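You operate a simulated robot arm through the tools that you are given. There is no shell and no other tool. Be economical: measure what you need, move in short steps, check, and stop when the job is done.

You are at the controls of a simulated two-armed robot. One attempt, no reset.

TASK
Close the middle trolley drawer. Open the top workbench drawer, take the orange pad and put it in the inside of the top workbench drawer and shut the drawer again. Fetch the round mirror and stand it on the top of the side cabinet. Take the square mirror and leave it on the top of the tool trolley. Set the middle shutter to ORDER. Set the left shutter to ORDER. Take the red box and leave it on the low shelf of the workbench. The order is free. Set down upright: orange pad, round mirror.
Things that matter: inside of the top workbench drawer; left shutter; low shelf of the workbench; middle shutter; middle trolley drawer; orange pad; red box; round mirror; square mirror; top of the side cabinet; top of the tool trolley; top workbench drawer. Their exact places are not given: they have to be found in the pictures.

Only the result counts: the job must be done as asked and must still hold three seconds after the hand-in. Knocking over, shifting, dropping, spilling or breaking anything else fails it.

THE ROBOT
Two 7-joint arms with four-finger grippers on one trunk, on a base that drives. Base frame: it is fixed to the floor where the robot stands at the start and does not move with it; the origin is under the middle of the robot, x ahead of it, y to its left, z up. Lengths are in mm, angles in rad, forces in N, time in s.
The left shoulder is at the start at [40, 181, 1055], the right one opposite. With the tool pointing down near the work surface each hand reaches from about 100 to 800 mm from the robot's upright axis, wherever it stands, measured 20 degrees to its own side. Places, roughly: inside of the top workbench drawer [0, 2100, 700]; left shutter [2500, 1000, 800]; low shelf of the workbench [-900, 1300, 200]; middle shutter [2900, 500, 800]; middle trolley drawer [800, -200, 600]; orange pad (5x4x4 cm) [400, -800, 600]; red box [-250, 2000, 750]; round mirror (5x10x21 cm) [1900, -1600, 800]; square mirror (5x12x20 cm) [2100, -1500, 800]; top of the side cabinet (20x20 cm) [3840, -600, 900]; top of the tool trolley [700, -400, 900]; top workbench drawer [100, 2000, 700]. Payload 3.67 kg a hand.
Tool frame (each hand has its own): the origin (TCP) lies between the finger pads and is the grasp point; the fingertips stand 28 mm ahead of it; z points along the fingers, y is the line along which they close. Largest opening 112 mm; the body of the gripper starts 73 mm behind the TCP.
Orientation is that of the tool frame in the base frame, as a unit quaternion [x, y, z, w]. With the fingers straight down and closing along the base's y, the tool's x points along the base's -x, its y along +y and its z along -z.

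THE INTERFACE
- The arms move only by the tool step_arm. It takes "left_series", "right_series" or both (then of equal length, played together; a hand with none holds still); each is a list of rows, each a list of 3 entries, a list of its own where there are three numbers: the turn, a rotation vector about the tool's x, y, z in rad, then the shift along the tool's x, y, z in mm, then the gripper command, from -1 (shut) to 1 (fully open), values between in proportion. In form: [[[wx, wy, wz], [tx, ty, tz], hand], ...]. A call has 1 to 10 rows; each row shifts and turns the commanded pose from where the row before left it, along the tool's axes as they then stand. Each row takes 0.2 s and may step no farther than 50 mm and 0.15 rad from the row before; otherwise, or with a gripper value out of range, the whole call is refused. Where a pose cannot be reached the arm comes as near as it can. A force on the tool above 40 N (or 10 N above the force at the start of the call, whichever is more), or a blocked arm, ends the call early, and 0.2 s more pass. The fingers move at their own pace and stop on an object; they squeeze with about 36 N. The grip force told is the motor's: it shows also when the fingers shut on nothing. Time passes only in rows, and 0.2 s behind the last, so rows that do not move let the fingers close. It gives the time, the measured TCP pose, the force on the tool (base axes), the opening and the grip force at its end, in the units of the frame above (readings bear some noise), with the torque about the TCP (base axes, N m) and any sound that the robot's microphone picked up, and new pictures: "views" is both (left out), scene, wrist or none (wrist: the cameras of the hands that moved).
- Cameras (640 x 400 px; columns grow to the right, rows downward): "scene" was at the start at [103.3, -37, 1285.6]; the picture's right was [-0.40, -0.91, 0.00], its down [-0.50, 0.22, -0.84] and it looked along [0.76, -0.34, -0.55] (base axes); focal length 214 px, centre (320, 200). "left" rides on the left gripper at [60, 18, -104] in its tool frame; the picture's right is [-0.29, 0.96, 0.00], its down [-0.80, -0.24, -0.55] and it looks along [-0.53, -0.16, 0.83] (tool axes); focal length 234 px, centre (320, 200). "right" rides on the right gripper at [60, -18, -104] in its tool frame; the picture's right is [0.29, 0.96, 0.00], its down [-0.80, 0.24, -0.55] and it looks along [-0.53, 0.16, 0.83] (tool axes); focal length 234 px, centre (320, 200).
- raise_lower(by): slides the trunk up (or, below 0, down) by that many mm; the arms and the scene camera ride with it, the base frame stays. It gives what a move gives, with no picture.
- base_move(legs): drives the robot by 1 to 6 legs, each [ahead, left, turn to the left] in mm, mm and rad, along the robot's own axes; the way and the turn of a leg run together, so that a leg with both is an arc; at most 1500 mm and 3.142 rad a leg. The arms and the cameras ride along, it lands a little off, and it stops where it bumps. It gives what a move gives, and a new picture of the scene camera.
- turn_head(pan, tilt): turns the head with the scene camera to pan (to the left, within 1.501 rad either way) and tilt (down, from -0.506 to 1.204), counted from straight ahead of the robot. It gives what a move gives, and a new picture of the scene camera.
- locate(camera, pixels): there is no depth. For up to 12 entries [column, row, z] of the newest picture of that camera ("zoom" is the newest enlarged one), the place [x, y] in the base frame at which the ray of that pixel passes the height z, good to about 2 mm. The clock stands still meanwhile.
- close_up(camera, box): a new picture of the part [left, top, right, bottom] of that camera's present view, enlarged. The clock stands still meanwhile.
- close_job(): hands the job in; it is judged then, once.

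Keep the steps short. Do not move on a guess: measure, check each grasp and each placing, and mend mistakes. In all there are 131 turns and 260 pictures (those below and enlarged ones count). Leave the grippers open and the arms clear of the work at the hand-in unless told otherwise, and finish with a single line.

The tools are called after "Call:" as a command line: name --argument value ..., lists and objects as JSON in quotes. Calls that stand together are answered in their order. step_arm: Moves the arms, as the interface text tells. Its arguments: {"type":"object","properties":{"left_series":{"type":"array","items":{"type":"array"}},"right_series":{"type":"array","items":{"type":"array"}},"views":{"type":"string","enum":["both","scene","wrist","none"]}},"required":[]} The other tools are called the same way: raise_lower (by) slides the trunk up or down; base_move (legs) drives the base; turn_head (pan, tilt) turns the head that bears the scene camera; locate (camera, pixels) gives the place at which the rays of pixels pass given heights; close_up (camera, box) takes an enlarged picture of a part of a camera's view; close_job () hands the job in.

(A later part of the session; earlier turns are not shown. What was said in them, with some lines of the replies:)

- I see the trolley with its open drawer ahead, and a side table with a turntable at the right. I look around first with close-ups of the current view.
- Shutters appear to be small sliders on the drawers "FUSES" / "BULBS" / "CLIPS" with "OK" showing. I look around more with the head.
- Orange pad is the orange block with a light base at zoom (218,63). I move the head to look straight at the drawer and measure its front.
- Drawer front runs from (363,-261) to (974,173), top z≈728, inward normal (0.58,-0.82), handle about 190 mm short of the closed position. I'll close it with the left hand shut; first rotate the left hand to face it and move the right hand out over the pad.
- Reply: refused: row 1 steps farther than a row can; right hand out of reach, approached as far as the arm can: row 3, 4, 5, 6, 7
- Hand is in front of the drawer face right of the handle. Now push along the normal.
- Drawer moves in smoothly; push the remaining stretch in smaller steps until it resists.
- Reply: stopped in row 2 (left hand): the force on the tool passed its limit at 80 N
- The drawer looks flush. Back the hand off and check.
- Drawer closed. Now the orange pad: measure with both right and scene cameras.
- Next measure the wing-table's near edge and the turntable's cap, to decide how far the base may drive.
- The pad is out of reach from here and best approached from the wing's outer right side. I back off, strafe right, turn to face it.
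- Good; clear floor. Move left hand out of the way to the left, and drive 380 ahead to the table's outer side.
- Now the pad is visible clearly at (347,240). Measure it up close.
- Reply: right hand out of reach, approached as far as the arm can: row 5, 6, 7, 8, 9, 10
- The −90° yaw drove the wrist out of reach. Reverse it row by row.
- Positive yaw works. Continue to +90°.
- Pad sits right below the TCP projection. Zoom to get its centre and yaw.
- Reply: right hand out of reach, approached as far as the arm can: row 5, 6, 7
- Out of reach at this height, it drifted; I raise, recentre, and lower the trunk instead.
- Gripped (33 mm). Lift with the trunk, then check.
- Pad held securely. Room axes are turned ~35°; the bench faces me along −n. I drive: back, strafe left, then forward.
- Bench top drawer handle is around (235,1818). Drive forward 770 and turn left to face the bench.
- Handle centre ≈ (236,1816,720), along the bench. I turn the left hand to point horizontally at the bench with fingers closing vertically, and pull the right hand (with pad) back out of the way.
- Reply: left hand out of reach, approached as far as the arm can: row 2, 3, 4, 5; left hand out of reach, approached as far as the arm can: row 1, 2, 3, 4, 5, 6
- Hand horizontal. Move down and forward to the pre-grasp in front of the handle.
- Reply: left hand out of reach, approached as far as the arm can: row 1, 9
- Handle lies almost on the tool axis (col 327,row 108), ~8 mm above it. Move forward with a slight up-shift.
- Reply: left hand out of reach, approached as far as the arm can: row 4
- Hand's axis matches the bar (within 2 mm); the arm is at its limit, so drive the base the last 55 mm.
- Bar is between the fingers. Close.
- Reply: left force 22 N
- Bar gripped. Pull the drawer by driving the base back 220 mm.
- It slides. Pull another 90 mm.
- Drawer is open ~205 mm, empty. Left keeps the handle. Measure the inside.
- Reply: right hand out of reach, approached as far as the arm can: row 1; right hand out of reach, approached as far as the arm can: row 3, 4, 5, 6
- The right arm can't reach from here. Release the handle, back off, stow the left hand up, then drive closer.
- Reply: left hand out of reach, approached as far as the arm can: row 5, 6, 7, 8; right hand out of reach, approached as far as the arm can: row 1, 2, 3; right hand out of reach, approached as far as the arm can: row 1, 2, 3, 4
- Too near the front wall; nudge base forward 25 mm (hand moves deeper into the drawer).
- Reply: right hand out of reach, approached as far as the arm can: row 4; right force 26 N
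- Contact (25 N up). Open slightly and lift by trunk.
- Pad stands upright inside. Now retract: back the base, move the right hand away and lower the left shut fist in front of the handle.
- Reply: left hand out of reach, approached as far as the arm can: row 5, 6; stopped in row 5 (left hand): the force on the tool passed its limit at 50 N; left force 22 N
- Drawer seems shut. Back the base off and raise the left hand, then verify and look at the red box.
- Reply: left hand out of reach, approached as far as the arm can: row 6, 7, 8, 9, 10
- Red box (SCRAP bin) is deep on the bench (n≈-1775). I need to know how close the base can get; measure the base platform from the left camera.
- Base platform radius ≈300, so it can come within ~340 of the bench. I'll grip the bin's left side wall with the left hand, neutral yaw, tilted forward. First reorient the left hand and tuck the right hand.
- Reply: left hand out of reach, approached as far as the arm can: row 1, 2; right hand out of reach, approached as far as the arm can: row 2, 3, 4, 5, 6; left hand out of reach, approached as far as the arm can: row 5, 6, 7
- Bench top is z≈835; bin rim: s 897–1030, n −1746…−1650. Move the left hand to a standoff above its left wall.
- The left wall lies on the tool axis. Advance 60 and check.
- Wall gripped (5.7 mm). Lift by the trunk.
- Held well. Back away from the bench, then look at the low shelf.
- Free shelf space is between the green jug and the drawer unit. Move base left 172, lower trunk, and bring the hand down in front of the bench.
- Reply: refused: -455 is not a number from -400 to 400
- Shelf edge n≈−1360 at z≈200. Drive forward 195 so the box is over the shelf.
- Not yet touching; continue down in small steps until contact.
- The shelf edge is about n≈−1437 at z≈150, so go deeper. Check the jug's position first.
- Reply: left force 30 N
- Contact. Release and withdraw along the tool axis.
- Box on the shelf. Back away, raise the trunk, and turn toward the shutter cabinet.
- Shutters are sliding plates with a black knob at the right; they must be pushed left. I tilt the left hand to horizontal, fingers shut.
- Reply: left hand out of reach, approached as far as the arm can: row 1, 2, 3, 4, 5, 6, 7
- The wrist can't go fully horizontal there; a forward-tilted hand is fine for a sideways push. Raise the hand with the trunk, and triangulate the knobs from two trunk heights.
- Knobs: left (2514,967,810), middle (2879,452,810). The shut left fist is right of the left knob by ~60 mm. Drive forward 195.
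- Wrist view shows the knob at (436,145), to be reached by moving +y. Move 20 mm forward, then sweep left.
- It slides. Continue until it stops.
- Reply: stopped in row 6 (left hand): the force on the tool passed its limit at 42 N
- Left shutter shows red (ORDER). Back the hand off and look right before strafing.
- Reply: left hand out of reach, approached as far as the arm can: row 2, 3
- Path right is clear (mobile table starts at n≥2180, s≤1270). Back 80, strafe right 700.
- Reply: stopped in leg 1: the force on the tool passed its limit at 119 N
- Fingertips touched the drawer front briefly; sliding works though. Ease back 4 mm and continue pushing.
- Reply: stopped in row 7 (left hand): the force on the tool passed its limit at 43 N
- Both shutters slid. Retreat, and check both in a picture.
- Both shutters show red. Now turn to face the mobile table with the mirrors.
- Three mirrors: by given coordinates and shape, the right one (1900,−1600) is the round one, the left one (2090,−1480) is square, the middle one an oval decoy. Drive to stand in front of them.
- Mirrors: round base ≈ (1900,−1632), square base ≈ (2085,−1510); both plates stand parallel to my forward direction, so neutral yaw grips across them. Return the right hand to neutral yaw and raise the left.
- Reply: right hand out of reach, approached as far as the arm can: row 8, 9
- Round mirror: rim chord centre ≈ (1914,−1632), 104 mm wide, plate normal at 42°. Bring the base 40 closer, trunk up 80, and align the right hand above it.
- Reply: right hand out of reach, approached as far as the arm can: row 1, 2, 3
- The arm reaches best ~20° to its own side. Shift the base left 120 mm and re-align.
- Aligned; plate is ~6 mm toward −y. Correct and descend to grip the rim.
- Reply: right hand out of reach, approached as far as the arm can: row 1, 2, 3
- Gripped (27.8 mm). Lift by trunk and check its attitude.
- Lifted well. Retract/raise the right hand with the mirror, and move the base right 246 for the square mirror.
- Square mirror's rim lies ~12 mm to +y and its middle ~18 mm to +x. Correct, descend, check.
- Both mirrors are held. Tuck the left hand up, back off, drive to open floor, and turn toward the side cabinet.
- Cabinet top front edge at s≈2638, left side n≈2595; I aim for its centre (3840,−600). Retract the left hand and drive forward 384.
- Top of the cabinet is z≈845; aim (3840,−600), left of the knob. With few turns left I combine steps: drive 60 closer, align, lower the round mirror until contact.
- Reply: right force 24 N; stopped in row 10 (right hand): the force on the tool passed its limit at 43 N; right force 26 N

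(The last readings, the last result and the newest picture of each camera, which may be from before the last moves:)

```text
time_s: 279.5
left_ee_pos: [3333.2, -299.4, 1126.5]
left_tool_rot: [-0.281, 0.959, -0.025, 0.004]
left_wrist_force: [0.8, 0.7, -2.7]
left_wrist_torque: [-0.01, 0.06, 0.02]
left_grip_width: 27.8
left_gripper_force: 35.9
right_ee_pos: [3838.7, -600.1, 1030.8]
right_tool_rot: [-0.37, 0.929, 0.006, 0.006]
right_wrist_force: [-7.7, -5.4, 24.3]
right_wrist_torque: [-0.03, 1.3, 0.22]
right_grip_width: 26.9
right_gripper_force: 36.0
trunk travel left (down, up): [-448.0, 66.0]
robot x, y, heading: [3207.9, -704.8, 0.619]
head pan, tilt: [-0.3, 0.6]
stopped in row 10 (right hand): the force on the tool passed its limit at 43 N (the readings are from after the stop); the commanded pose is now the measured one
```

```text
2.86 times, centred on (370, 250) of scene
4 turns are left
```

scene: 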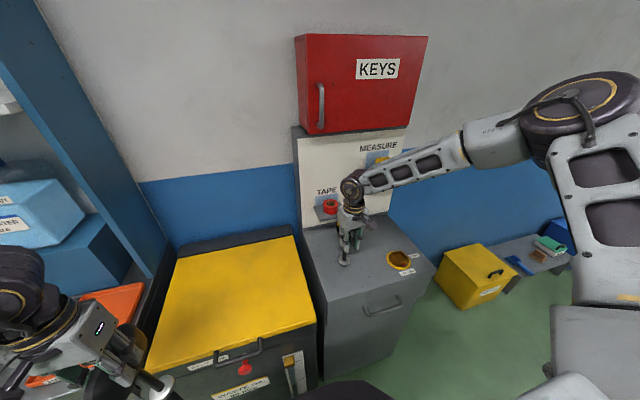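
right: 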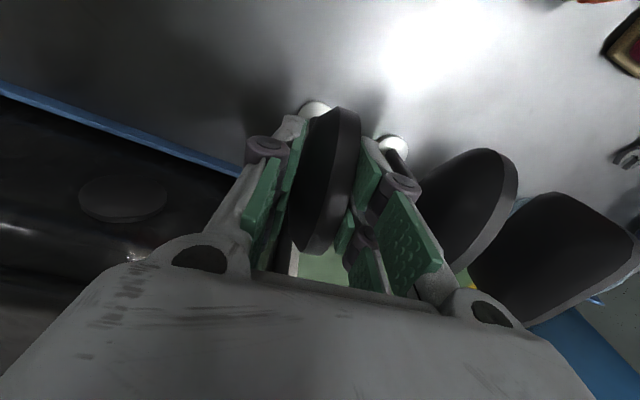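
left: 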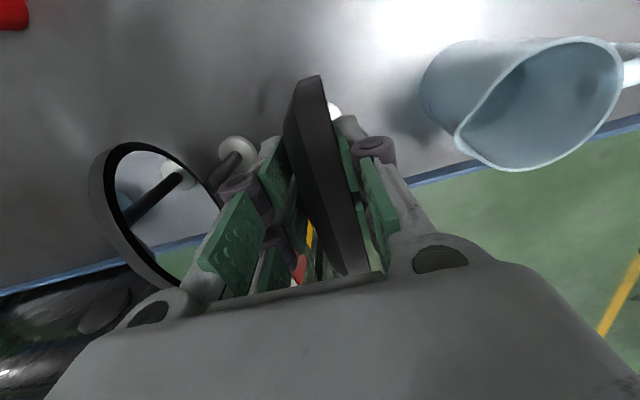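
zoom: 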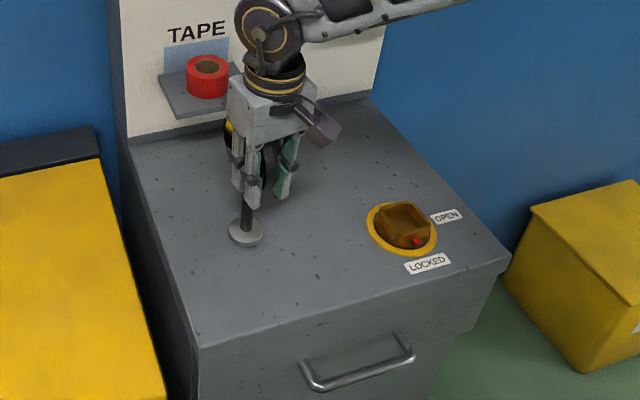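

The mirror touched at TCP z≈1067 and then slid/pivoted a little in the grip (base ~20–30 mm forward). I lift 15 mm, tilt the hand back 0.13 rad to make it upright, lower to light contact, and inspect.

Call:
step_arm --right_series '[[[0, 0, 0], [0, 0, -5], -1], [[0, 0, 0], [0, 0, -5], -1], [[0, 0, 0], [0, 0, -5], -1], [[0, 0.065, 0], [0, 0, 0], -1], [[0, 0.065, 0], [0, 0, 0], -1], [[0, 0, 0], [0, 0, 0], -1]]' --views "none"

Call:
close_up --camera "scene" --box '[310, 190, 390, 275]'

Call:
step_arm --right_series '[[[0, 0, 0], [0, 0, 4], -1], [[0, 0, 0], [0, 0, 4], -1], [[0, 0, 0], [0, 0, 3], -1], [[0, 0, 0], [0, 0, 2], -1]]' --views "wrist"

Call:
close_up --camera "scene" --box '[310, 190, 390, 275]'

Call:
locate --camera "zoom" --pixels '[[320, 200, 876], [280, 220, 876], [260, 240, 876], [280, 260, 876], [260, 280, 876], [300, 240, 876], [240, 260, 876]]'

```text
time_s: 280.9
left_ee_pos: [3333.4, -297.5, 1126.9]
left_tool_rot: [-0.281, 0.959, -0.025, 0.004]
left_wrist_force: [-0.2, -0.1, -3.4]
left_wrist_torque: [0.01, 0.03, 0.0]
left_grip_width: 28.1
left_gripper_force: 36.0
right_ee_pos: [3841.3, -600.0, 1042.8]
right_tool_rot: [-0.369, 0.927, -0.017, -0.056]
right_wrist_force: [-0.9, 0.2, -2.9]
right_wrist_torque: [-0.01, 0.0, 0.0]
right_grip_width: 26.2
right_gripper_force: 35.3
trunk travel left (down, up): [-448.0, 66.0]
robot x, y, heading: [3209.2, -708.6, 0.62]
head pan, tilt: [-0.3, 0.6]
```

```text
4.71 times, centred on (350, 232) of scene
```

zoom: 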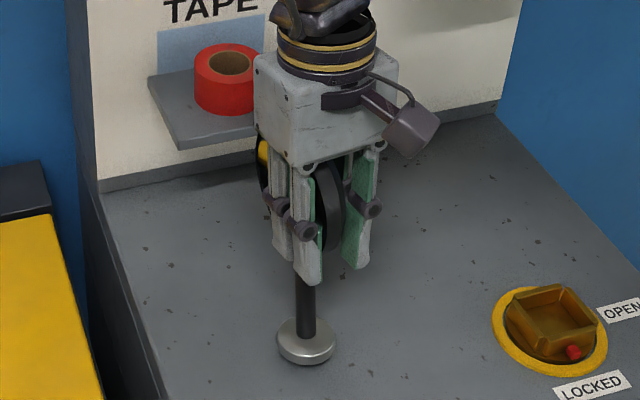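

```text
time_s: 281.9
left_ee_pos: [3331.2, -298.0, 1127.2]
left_tool_rot: [-0.281, 0.959, -0.025, 0.005]
left_wrist_force: [0.2, -0.5, -2.0]
left_wrist_torque: [-0.02, 0.02, -0.05]
left_grip_width: 27.9
left_gripper_force: 36.6
right_ee_pos: [3838.9, -599.0, 1034.9]
right_tool_rot: [-0.369, 0.928, -0.016, -0.05]
right_wrist_force: [0.3, -3.4, 34.2]
right_wrist_torque: [0.38, -0.51, -0.04]
right_grip_width: 26.5
right_gripper_force: 36.2
trunk travel left (down, up): [-448.0, 66.0]
robot x, y, heading: [3208.9, -707.5, 0.623]
head pan, tilt: [-0.3, 0.6]
```

right: 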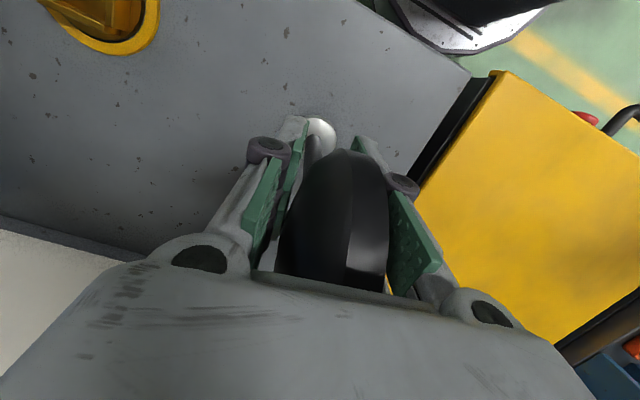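

```text
4.71 times, centred on (350, 232) of scene
```

zoom: 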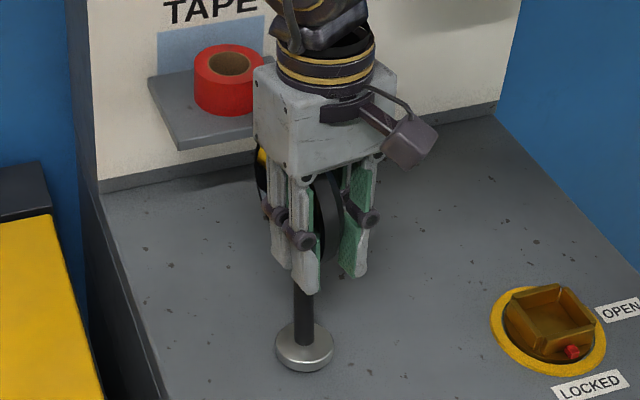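

```text
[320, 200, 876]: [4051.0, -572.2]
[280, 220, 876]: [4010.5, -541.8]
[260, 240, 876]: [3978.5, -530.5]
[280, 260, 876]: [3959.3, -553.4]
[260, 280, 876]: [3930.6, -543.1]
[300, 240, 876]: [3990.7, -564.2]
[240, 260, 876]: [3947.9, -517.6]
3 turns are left
```

Base appears flat on the cabinet, load centred under it. Release the round mirror, withdraw upward, then drive to the trolley's front and look, with a grid of located points.

Call:
step_arm --right_series '[[[0, 0, 0], [0, 0, -2], -1], [[0, 0, 0], [0, 0, 0], -0.4], [[0, 0, 0], [0, 0, 0], -0.25], [[0, 0, 0], [0, 0, 0], 0.05], [[0, 0, 0], [0, 0, 0], 0.05], [[0, 0, 0], [0, 0, -15], 0.05], [[0, 0, 0], [0, 0, -25], 0.05], [[0, 0, 0], [0, 0, -35], 0.05], [[0, 0, 0], [0, 0, -40], 0.05], [[0, 0, 0], [0, 0, -40], 0.05]]' --views "scene"

Call:
raise_lower --by 60

Call:
close_up --camera "scene" --box '[290, 180, 450, 320]'

Call:
base_move --legs '[[-500, 0, 0], [0, 1250, 0], [0, 1250, 0]]'

Call:
base_move --legs '[[-1000, 0, 0], [-600, 0, 0], [0, 0, -1.571], [120, 0, 0]]'

Call:
turn_head --pan 0.1 --tilt 0.85

Call:
locate --camera "scene" --pixels '[[160, 80, 890], [240, 80, 890], [320, 80, 890], [400, 80, 890], [160, 130, 890], [240, 130, 890], [320, 130, 890], [400, 130, 890], [160, 180, 890], [240, 180, 890], [320, 180, 890], [400, 180, 890]]'

```text
time_s: 284.1
left_ee_pos: [3332.5, -297.5, 1127.9]
left_tool_rot: [-0.281, 0.959, -0.025, 0.003]
left_wrist_force: [-0.5, 0.1, -2.1]
left_wrist_torque: [0.03, 0.02, -0.01]
left_grip_width: 27.7
left_gripper_force: 36.1
right_ee_pos: [3853.5, -587.3, 1186.7]
right_tool_rot: [-0.369, 0.928, -0.018, -0.056]
right_wrist_force: [-0.2, -0.3, 1.0]
right_wrist_torque: [-0.02, -0.03, 0.03]
right_grip_width: 58.8
right_gripper_force: 0.0
trunk travel left (down, up): [-448.0, 66.0]
robot x, y, heading: [3210.8, -711.8, 0.617]
head pan, tilt: [-0.3, 0.6]
```

scene: 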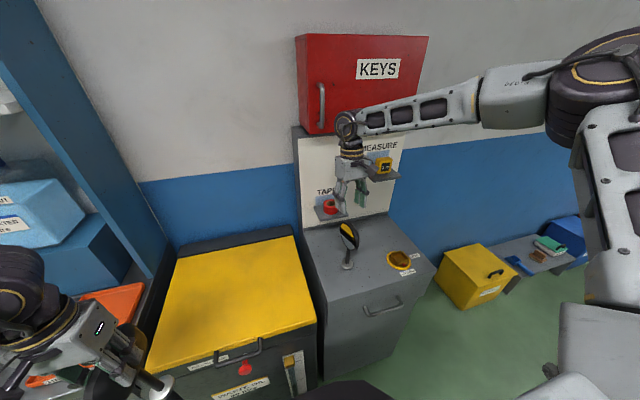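

```text
time_s: 285.1
left_ee_pos: [3333.7, -298.1, 1185.3]
left_tool_rot: [-0.281, 0.959, -0.025, 0.003]
left_wrist_force: [0.9, 0.5, -2.9]
left_wrist_torque: [-0.02, 0.1, 0.03]
left_grip_width: 27.7
left_gripper_force: 35.6
right_ee_pos: [3855.1, -588.1, 1244.8]
right_tool_rot: [-0.369, 0.928, -0.018, -0.056]
right_wrist_force: [0.5, -0.3, 0.1]
right_wrist_torque: [0.0, 0.03, -0.06]
right_grip_width: 58.9
right_gripper_force: 0.0
trunk travel left (down, up): [-508.0, 6.0]
robot x, y, heading: [3213.8, -708.6, 0.616]
head pan, tilt: [-0.3, 0.6]
```

```text
2.86 times, centred on (370, 250) of scene
```

zoom: 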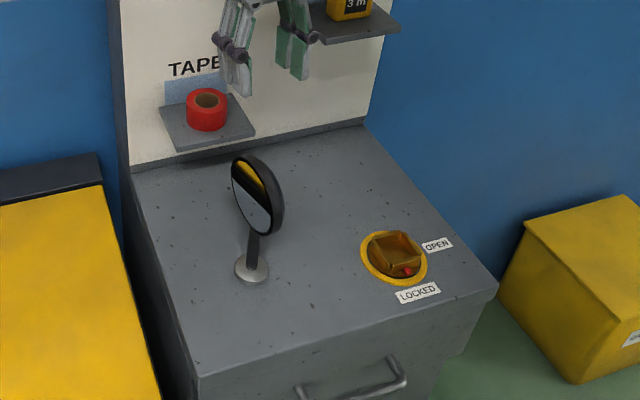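

```text
time_s: 300.3
left_ee_pos: [1521.5, 1458.3, 1186.0]
left_tool_rot: [-0.264, 0.964, -0.026, 0.003]
left_wrist_force: [-0.6, -0.1, -2.7]
left_wrist_torque: [0.01, 0.01, -0.02]
left_grip_width: 27.8
left_gripper_force: 35.7
right_ee_pos: [2032.1, 1151.2, 1244.5]
right_tool_rot: [-0.353, 0.934, -0.018, -0.056]
right_wrist_force: [-0.6, -0.2, 0.6]
right_wrist_torque: [-0.04, 0.03, -0.02]
right_grip_width: 58.9
right_gripper_force: 0.2
trunk travel left (down, up): [-508.0, 6.0]
robot x, y, heading: [1384.1, 1051.0, 0.589]
head pan, tilt: [-0.3, 0.6]
```

scene: 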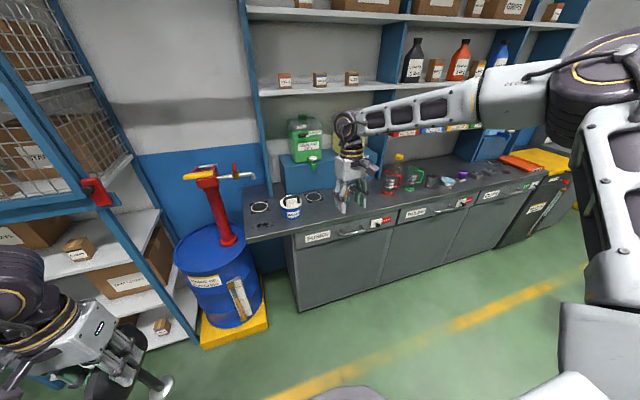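

```text
time_s: 313.5
left_ee_pos: [544.1, -12.1, 1186.4]
left_tool_rot: [0.501, 0.865, -0.02, -0.015]
left_wrist_force: [-0.3, -0.2, -2.4]
left_wrist_torque: [0.01, -0.01, -0.03]
left_grip_width: 27.7
left_gripper_force: 36.1
right_ee_pos: [228.6, -518.5, 1245.9]
right_tool_rot: [0.417, 0.907, 0.027, -0.051]
right_wrist_force: [1.2, 0.4, 0.1]
right_wrist_torque: [-0.04, 0.0, 0.02]
right_grip_width: 58.8
right_gripper_force: 0.1
trunk travel left (down, up): [-508.0, 6.0]
robot x, y, heading: [141.6, 127.9, -1.0]
head pan, tilt: [-0.3, 0.6]
```

scene: 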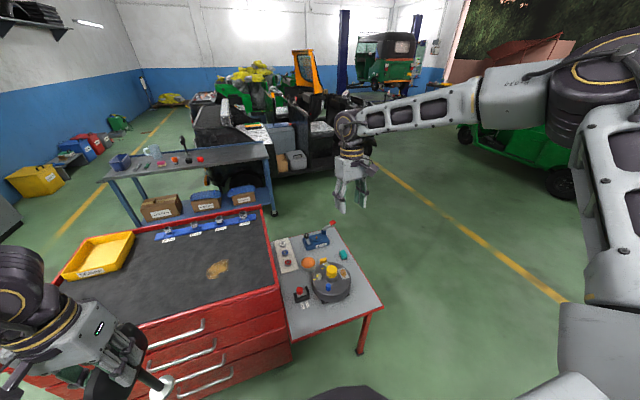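

```text
time_s: 314.3
left_ee_pos: [544.5, -14.5, 1186.1]
left_tool_rot: [0.501, 0.865, -0.02, -0.017]
left_wrist_force: [0.2, -0.5, -2.7]
left_wrist_torque: [0.01, 0.01, 0.0]
left_grip_width: 27.7
left_gripper_force: 36.3
right_ee_pos: [230.2, -519.7, 1245.7]
right_tool_rot: [0.417, 0.907, 0.027, -0.051]
right_wrist_force: [0.2, -0.4, -1.5]
right_wrist_torque: [0.04, 0.0, 0.0]
right_grip_width: 58.9
right_gripper_force: 0.0
trunk travel left (down, up): [-508.0, 6.0]
robot x, y, heading: [141.8, 132.8, -0.999]
head pan, tilt: [0.099, 0.85]
```

scene: 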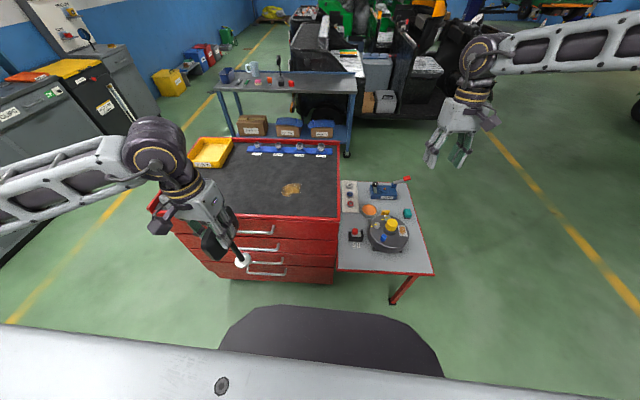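

```text
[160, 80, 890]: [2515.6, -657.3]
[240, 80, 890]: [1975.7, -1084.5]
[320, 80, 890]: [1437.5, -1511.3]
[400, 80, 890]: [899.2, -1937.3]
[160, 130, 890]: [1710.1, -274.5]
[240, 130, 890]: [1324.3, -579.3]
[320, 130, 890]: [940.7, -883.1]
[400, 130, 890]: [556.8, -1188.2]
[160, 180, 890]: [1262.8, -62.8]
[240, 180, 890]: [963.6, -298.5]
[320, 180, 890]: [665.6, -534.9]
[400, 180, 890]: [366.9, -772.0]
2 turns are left
```

Round mirror stands upright. Now drive 180 closer, carry the square mirror over the trolley's free middle (745,−385), and lower in small steps reading the force.

Call:
base_move --legs '[[180, 0, 0]]'

Call:
step_arm --left_series '[[[0, 0, 0], [-40, -3.3, 0], -1], [[0, 0, 0], [-40, -3.3, 0], -1], [[0, 0, 0], [-40, -3.3, 0], -1], [[0, 0, 0], [-40, -3.3, 0], -1], [[0, 0, 0], [-40, -3.3, 0], -1], [[0, 0, 0], [-40, -3.3, 0], -1]]' --views "none"

Call:
raise_lower --by -60

Call:
step_arm --left_series '[[[0, 0, 0], [0, 0, 10], -1], [[0, 0, 0], [0, 0, 10], -1], [[0, 0, 0], [0, 0, 10], -1], [[0, 0, 0], [0, 0, 10], -1], [[0, 0, 0], [0, 0, 10], -1]]' --views "none"

Call:
step_arm --left_series '[[[0, 0, 0], [0, 0, 3], -1], [[0, 0, 0], [0, 0, 3], -1]]' --views "none"

Call:
step_arm --left_series '[[[0, 0, 0], [0, 0, 3], -1], [[0, 0, 0], [0, 0, 3], -1]]' --views "none"

Call:
step_arm --left_series '[[[0, 0, 0], [0, 0, 3], -1], [[0, 0, 0], [0, 0, 3], -1]]' --views "none"

Call:
step_arm --left_series '[[[0, 0, 0], [0, 0, 3], -1], [[0, 0, 0], [0, 0, 3], -1]]' --views "none"

Call:
step_arm --left_series '[[[0, 0, 0], [0, 0, 3], -1], [[0, 0, 0], [0, 0, 2], -1]]' --views "both"

Call:
close_up --camera "scene" --box '[180, 130, 360, 260]'

Call:
locate --camera "zoom" --pixels '[[160, 150, 890], [320, 150, 890], [480, 150, 890], [160, 250, 890], [320, 250, 890], [480, 250, 890], [320, 330, 890]]'

```text
time_s: 315.9
left_ee_pos: [640.0, -157.4, 1187.1]
left_tool_rot: [0.499, 0.866, -0.021, -0.015]
left_wrist_force: [-0.7, 0.1, -3.2]
left_wrist_torque: [0.0, -0.04, 0.01]
left_grip_width: 27.9
left_gripper_force: 35.4
right_ee_pos: [326.7, -664.0, 1247.8]
right_tool_rot: [0.416, 0.908, 0.027, -0.05]
right_wrist_force: [0.0, 0.9, 0.2]
right_wrist_torque: [-0.04, 0.01, -0.01]
right_grip_width: 59.0
right_gripper_force: 0.2
trunk travel left (down, up): [-508.0, 6.0]
robot x, y, heading: [237.0, -18.0, -0.999]
head pan, tilt: [0.099, 0.85]
```

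scene: 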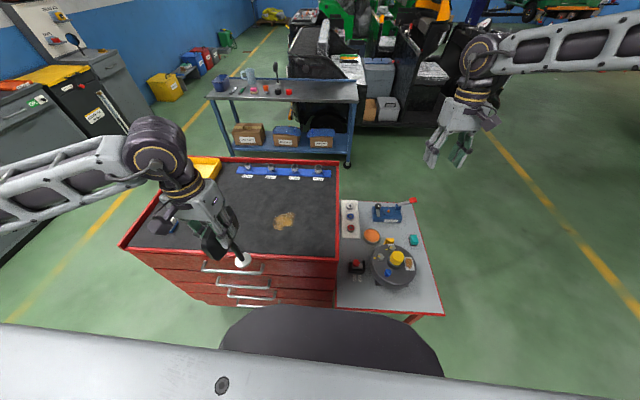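

```text
time_s: 317.3
left_ee_pos: [746.3, -380.0, 1184.8]
left_tool_rot: [0.499, 0.866, -0.018, -0.016]
left_wrist_force: [0.4, -0.2, -2.1]
left_wrist_torque: [0.08, 0.02, 0.01]
left_grip_width: 27.8
left_gripper_force: 35.5
right_ee_pos: [330.5, -670.4, 1244.2]
right_tool_rot: [0.415, 0.908, 0.028, -0.053]
right_wrist_force: [-0.6, -0.6, -0.3]
right_wrist_torque: [0.0, 0.01, 0.04]
right_grip_width: 58.7
right_gripper_force: 0.1
trunk travel left (down, up): [-508.0, 6.0]
robot x, y, heading: [236.6, -20.7, -0.996]
head pan, tilt: [0.099, 0.85]
```

```text
time_s: 318.3
left_ee_pos: [746.4, -378.3, 1126.2]
left_tool_rot: [0.501, 0.865, -0.021, -0.015]
left_wrist_force: [0.0, 0.0, -2.2]
left_wrist_torque: [0.02, 0.0, 0.02]
left_grip_width: 27.6
left_gripper_force: 36.3
right_ee_pos: [328.6, -668.2, 1186.4]
right_tool_rot: [0.416, 0.908, 0.027, -0.051]
right_wrist_force: [0.0, -0.6, -0.5]
right_wrist_torque: [-0.01, -0.04, 0.0]
right_grip_width: 59.0
right_gripper_force: 0.1
trunk travel left (down, up): [-448.0, 66.0]
robot x, y, heading: [237.1, -22.4, -0.994]
head pan, tilt: [0.099, 0.85]
```

```text
time_s: 319.5
left_ee_pos: [743.4, -378.7, 1074.2]
left_tool_rot: [0.5, 0.866, -0.019, -0.016]
left_wrist_force: [0.4, -0.7, -2.9]
left_wrist_torque: [0.03, 0.01, 0.01]
left_grip_width: 27.7
left_gripper_force: 36.1
right_ee_pos: [329.0, -667.8, 1187.3]
right_tool_rot: [0.416, 0.907, 0.028, -0.052]
right_wrist_force: [-0.9, 0.1, -0.6]
right_wrist_torque: [0.03, 0.01, 0.03]
right_grip_width: 58.6
right_gripper_force: 0.1
trunk travel left (down, up): [-448.0, 66.0]
robot x, y, heading: [239.7, -18.3, -0.998]
head pan, tilt: [0.099, 0.85]
```

```text
time_s: 320.1
left_ee_pos: [742.6, -378.1, 1072.2]
left_tool_rot: [0.5, 0.866, -0.022, -0.014]
left_wrist_force: [-1.4, 0.4, 16.0]
left_wrist_torque: [0.09, 0.04, -0.03]
left_grip_width: 27.8
left_gripper_force: 35.8
right_ee_pos: [326.3, -666.4, 1187.5]
right_tool_rot: [0.416, 0.908, 0.027, -0.051]
right_wrist_force: [1.1, -0.2, -1.1]
right_wrist_torque: [-0.01, -0.01, 0.0]
right_grip_width: 58.5
right_gripper_force: 0.2
trunk travel left (down, up): [-448.0, 66.0]
robot x, y, heading: [243.7, -20.9, -0.993]
head pan, tilt: [0.099, 0.85]
```

```text
time_s: 320.7
left_ee_pos: [741.6, -377.7, 1065.4]
left_tool_rot: [0.5, 0.866, -0.019, -0.015]
left_wrist_force: [-5.3, 0.0, 23.2]
left_wrist_torque: [-0.04, 0.15, -0.07]
left_grip_width: 27.9
left_gripper_force: 36.3
right_ee_pos: [327.0, -665.8, 1187.6]
right_tool_rot: [0.415, 0.908, 0.027, -0.05]
right_wrist_force: [-0.3, 0.3, -0.2]
right_wrist_torque: [-0.01, 0.01, -0.01]
right_grip_width: 59.0
right_gripper_force: 0.1
trunk travel left (down, up): [-448.0, 66.0]
robot x, y, heading: [236.3, -17.0, -0.998]
head pan, tilt: [0.099, 0.85]
```

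```text
time_s: 321.3
left_ee_pos: [741.4, -376.9, 1059.8]
left_tool_rot: [0.499, 0.866, -0.021, -0.015]
left_wrist_force: [-3.1, -0.3, 22.8]
left_wrist_torque: [-0.08, 0.11, -0.01]
left_grip_width: 27.9
left_gripper_force: 36.3
right_ee_pos: [326.5, -667.4, 1188.5]
right_tool_rot: [0.415, 0.908, 0.028, -0.051]
right_wrist_force: [0.9, -0.2, -0.3]
right_wrist_torque: [-0.04, 0.05, 0.0]
right_grip_width: 58.8
right_gripper_force: 0.0
trunk travel left (down, up): [-448.0, 66.0]
robot x, y, heading: [232.2, -21.9, -0.998]
head pan, tilt: [0.099, 0.85]
```

```text
time_s: 321.9
left_ee_pos: [741.0, -377.7, 1052.0]
left_tool_rot: [0.5, 0.866, -0.019, -0.015]
left_wrist_force: [-2.1, -0.6, 22.5]
left_wrist_torque: [-0.22, -0.02, -0.02]
left_grip_width: 27.6
left_gripper_force: 36.1
right_ee_pos: [326.8, -667.8, 1187.5]
right_tool_rot: [0.416, 0.908, 0.027, -0.05]
right_wrist_force: [-0.4, -1.0, 0.8]
right_wrist_torque: [0.0, 0.02, -0.02]
right_grip_width: 59.1
right_gripper_force: 0.0
trunk travel left (down, up): [-448.0, 66.0]
robot x, y, heading: [238.7, -19.4, -0.996]
head pan, tilt: [0.099, 0.85]
```

```text
time_s: 322.5
left_ee_pos: [742.6, -377.6, 1048.4]
left_tool_rot: [0.5, 0.866, -0.02, -0.015]
left_wrist_force: [-1.5, -0.7, 22.0]
left_wrist_torque: [-0.13, -0.23, -0.02]
left_grip_width: 27.9
left_gripper_force: 35.7
right_ee_pos: [327.3, -666.6, 1187.6]
right_tool_rot: [0.416, 0.907, 0.027, -0.051]
right_wrist_force: [0.1, 0.3, 0.6]
right_wrist_torque: [-0.01, 0.03, -0.04]
right_grip_width: 58.9
right_gripper_force: 0.1
trunk travel left (down, up): [-448.0, 66.0]
robot x, y, heading: [235.6, -19.7, -0.997]
head pan, tilt: [0.099, 0.85]
```

scene: 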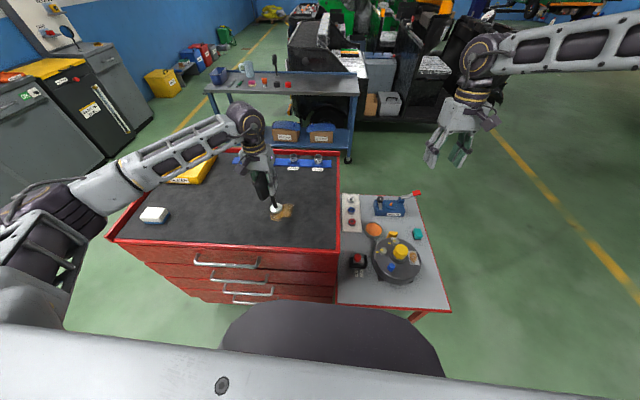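
left: 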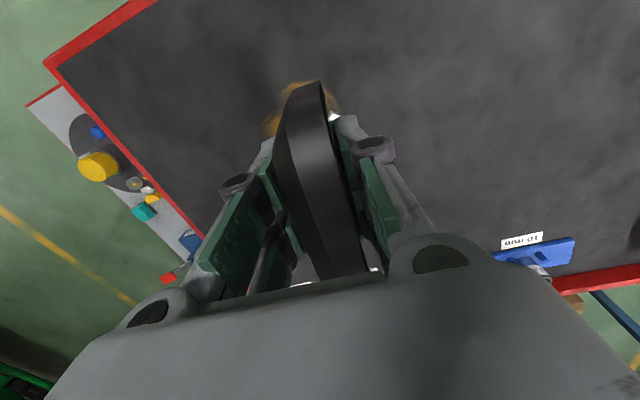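

```text
3.08 times, centred on (270, 195) of scene
```

zoom: 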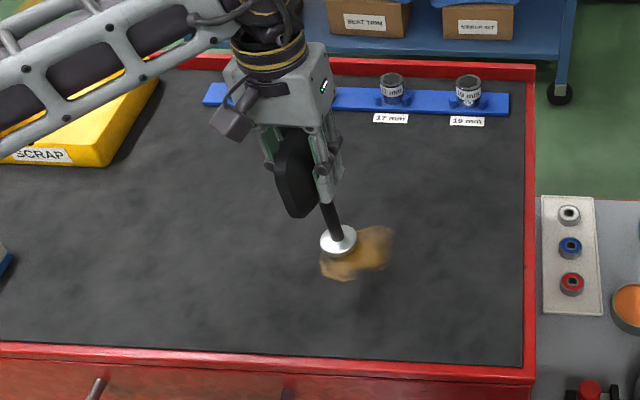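

```text
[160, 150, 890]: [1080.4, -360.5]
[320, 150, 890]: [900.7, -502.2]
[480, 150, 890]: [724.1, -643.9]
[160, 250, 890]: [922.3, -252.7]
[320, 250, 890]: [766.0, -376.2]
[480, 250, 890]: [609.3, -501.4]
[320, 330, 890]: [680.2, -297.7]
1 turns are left
```

The square mirror's base is flat and directly under the grip (load centred). Release, rise straight up, back off, open both grippers and hand in.

Call:
step_arm --left_series '[[[0, 0, 0], [0, 0, -1], -1], [[0, 0, 0], [0, 0, 0], -0.4], [[0, 0, 0], [0, 0, 0], -0.25], [[0, 0, 0], [0, 0, 0], 0.0], [[0, 0, 0], [0, 0, 0], 0.1], [[0, 0, 0], [0, 0, 0], 0.1]]' --views "none"

Call:
raise_lower --by 64

Call:
step_arm --left_series '[[[0, 0, 0], [0, 0, -15], 0.1], [[0, 0, 0], [0, 0, -15], 0.1], [[0, 0, 0], [0, 0, -15], 0.1], [[0, 0, 0], [0, 0, -15], 0.1]]' --views "none"

Call:
base_move --legs '[[-300, 0, 0]]'

Call:
step_arm --left_series '[[[0, 0, 0], [0, 0, 0], 1], [[0, 0, 0], [0, 0, 0], 1], [[0, 0, 0], [0, 0, 0], 1]]' --right_series '[[[0, 0, 0], [0, 0, 0], 1], [[0, 0, 0], [0, 0, 0], 1], [[0, 0, 0], [0, 0, 0], 1]]' --views "none"

Call:
close_job

```text
time_s: 323.9
left_ee_pos: [742.2, -378.6, 1047.8]
left_tool_rot: [0.501, 0.865, -0.02, -0.017]
left_wrist_force: [-0.4, -0.3, -0.1]
left_wrist_torque: [0.0, 0.01, 0.05]
left_grip_width: 61.6
left_gripper_force: 0.1
right_ee_pos: [328.0, -667.8, 1187.0]
right_tool_rot: [0.416, 0.908, 0.028, -0.052]
right_wrist_force: [-0.4, -0.9, 0.0]
right_wrist_torque: [-0.01, -0.03, -0.01]
right_grip_width: 58.9
right_gripper_force: 0.0
trunk travel left (down, up): [-448.0, 66.0]
robot x, y, heading: [234.2, -19.2, -0.995]
head pan, tilt: [0.099, 0.85]
```

```text
time_s: 324.9
left_ee_pos: [741.9, -377.6, 1111.4]
left_tool_rot: [0.499, 0.866, -0.02, -0.016]
left_wrist_force: [-0.4, -0.5, 0.7]
left_wrist_torque: [0.02, 0.0, 0.0]
left_grip_width: 61.7
left_gripper_force: 0.0
right_ee_pos: [328.0, -667.1, 1249.7]
right_tool_rot: [0.415, 0.908, 0.028, -0.053]
right_wrist_force: [0.6, -0.3, -0.7]
right_wrist_torque: [-0.01, -0.04, 0.0]
right_grip_width: 59.0
right_gripper_force: 0.1
trunk travel left (down, up): [-512.0, 2.0]
robot x, y, heading: [238.0, -21.1, -0.996]
head pan, tilt: [0.099, 0.85]
```

```text
time_s: 325.9
left_ee_pos: [746.6, -377.0, 1171.6]
left_tool_rot: [0.5, 0.866, -0.02, -0.016]
left_wrist_force: [-0.1, -0.2, 0.2]
left_wrist_torque: [0.0, 0.03, -0.02]
left_grip_width: 61.4
left_gripper_force: 0.0
right_ee_pos: [328.3, -667.7, 1249.7]
right_tool_rot: [0.415, 0.908, 0.028, -0.051]
right_wrist_force: [1.3, -0.5, 0.0]
right_wrist_torque: [0.02, -0.02, -0.01]
right_grip_width: 58.6
right_gripper_force: 0.0
trunk travel left (down, up): [-512.0, 2.0]
robot x, y, heading: [234.5, -21.7, -0.998]
head pan, tilt: [0.099, 0.85]
```

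```text
time_s: 328.0
left_ee_pos: [580.7, -121.3, 1170.5]
left_tool_rot: [0.5, 0.866, -0.019, -0.018]
left_wrist_force: [0.3, -0.6, -0.2]
left_wrist_torque: [-0.01, 0.01, 0.01]
left_grip_width: 61.6
left_gripper_force: 0.1
right_ee_pos: [164.3, -413.8, 1249.5]
right_tool_rot: [0.416, 0.908, 0.029, -0.052]
right_wrist_force: [-0.1, 0.4, 0.1]
right_wrist_torque: [0.03, 0.0, -0.02]
right_grip_width: 58.9
right_gripper_force: 0.0
trunk travel left (down, up): [-512.0, 2.0]
robot x, y, heading: [73.8, 233.8, -0.996]
head pan, tilt: [0.099, 0.85]
```

scene: 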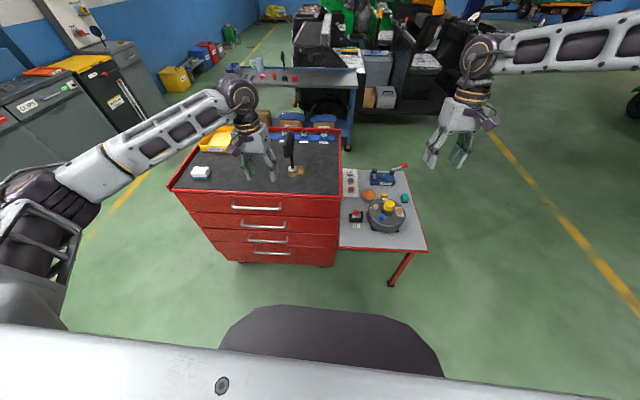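

```text
time_s: 328.8
left_ee_pos: [579.2, -120.3, 1172.3]
left_tool_rot: [0.499, 0.866, -0.02, -0.015]
left_wrist_force: [-0.4, -0.4, 0.3]
left_wrist_torque: [0.0, 0.01, -0.01]
left_grip_width: 112.0
left_gripper_force: 0.0
right_ee_pos: [161.5, -410.2, 1250.5]
right_tool_rot: [0.416, 0.907, 0.027, -0.051]
right_wrist_force: [-0.3, -0.1, -0.4]
right_wrist_torque: [-0.03, -0.02, -0.01]
right_grip_width: 112.1
right_gripper_force: 0.0
trunk travel left (down, up): [-512.0, 2.0]
robot x, y, heading: [71.1, 238.8, -0.995]
head pan, tilt: [0.099, 0.85]
```

```text
The job is handed in.
```

All seven tasks are done and the job is handed in; the orange pad stood upright when last seen, but I did not look inside the workbench drawer again after shutting it.
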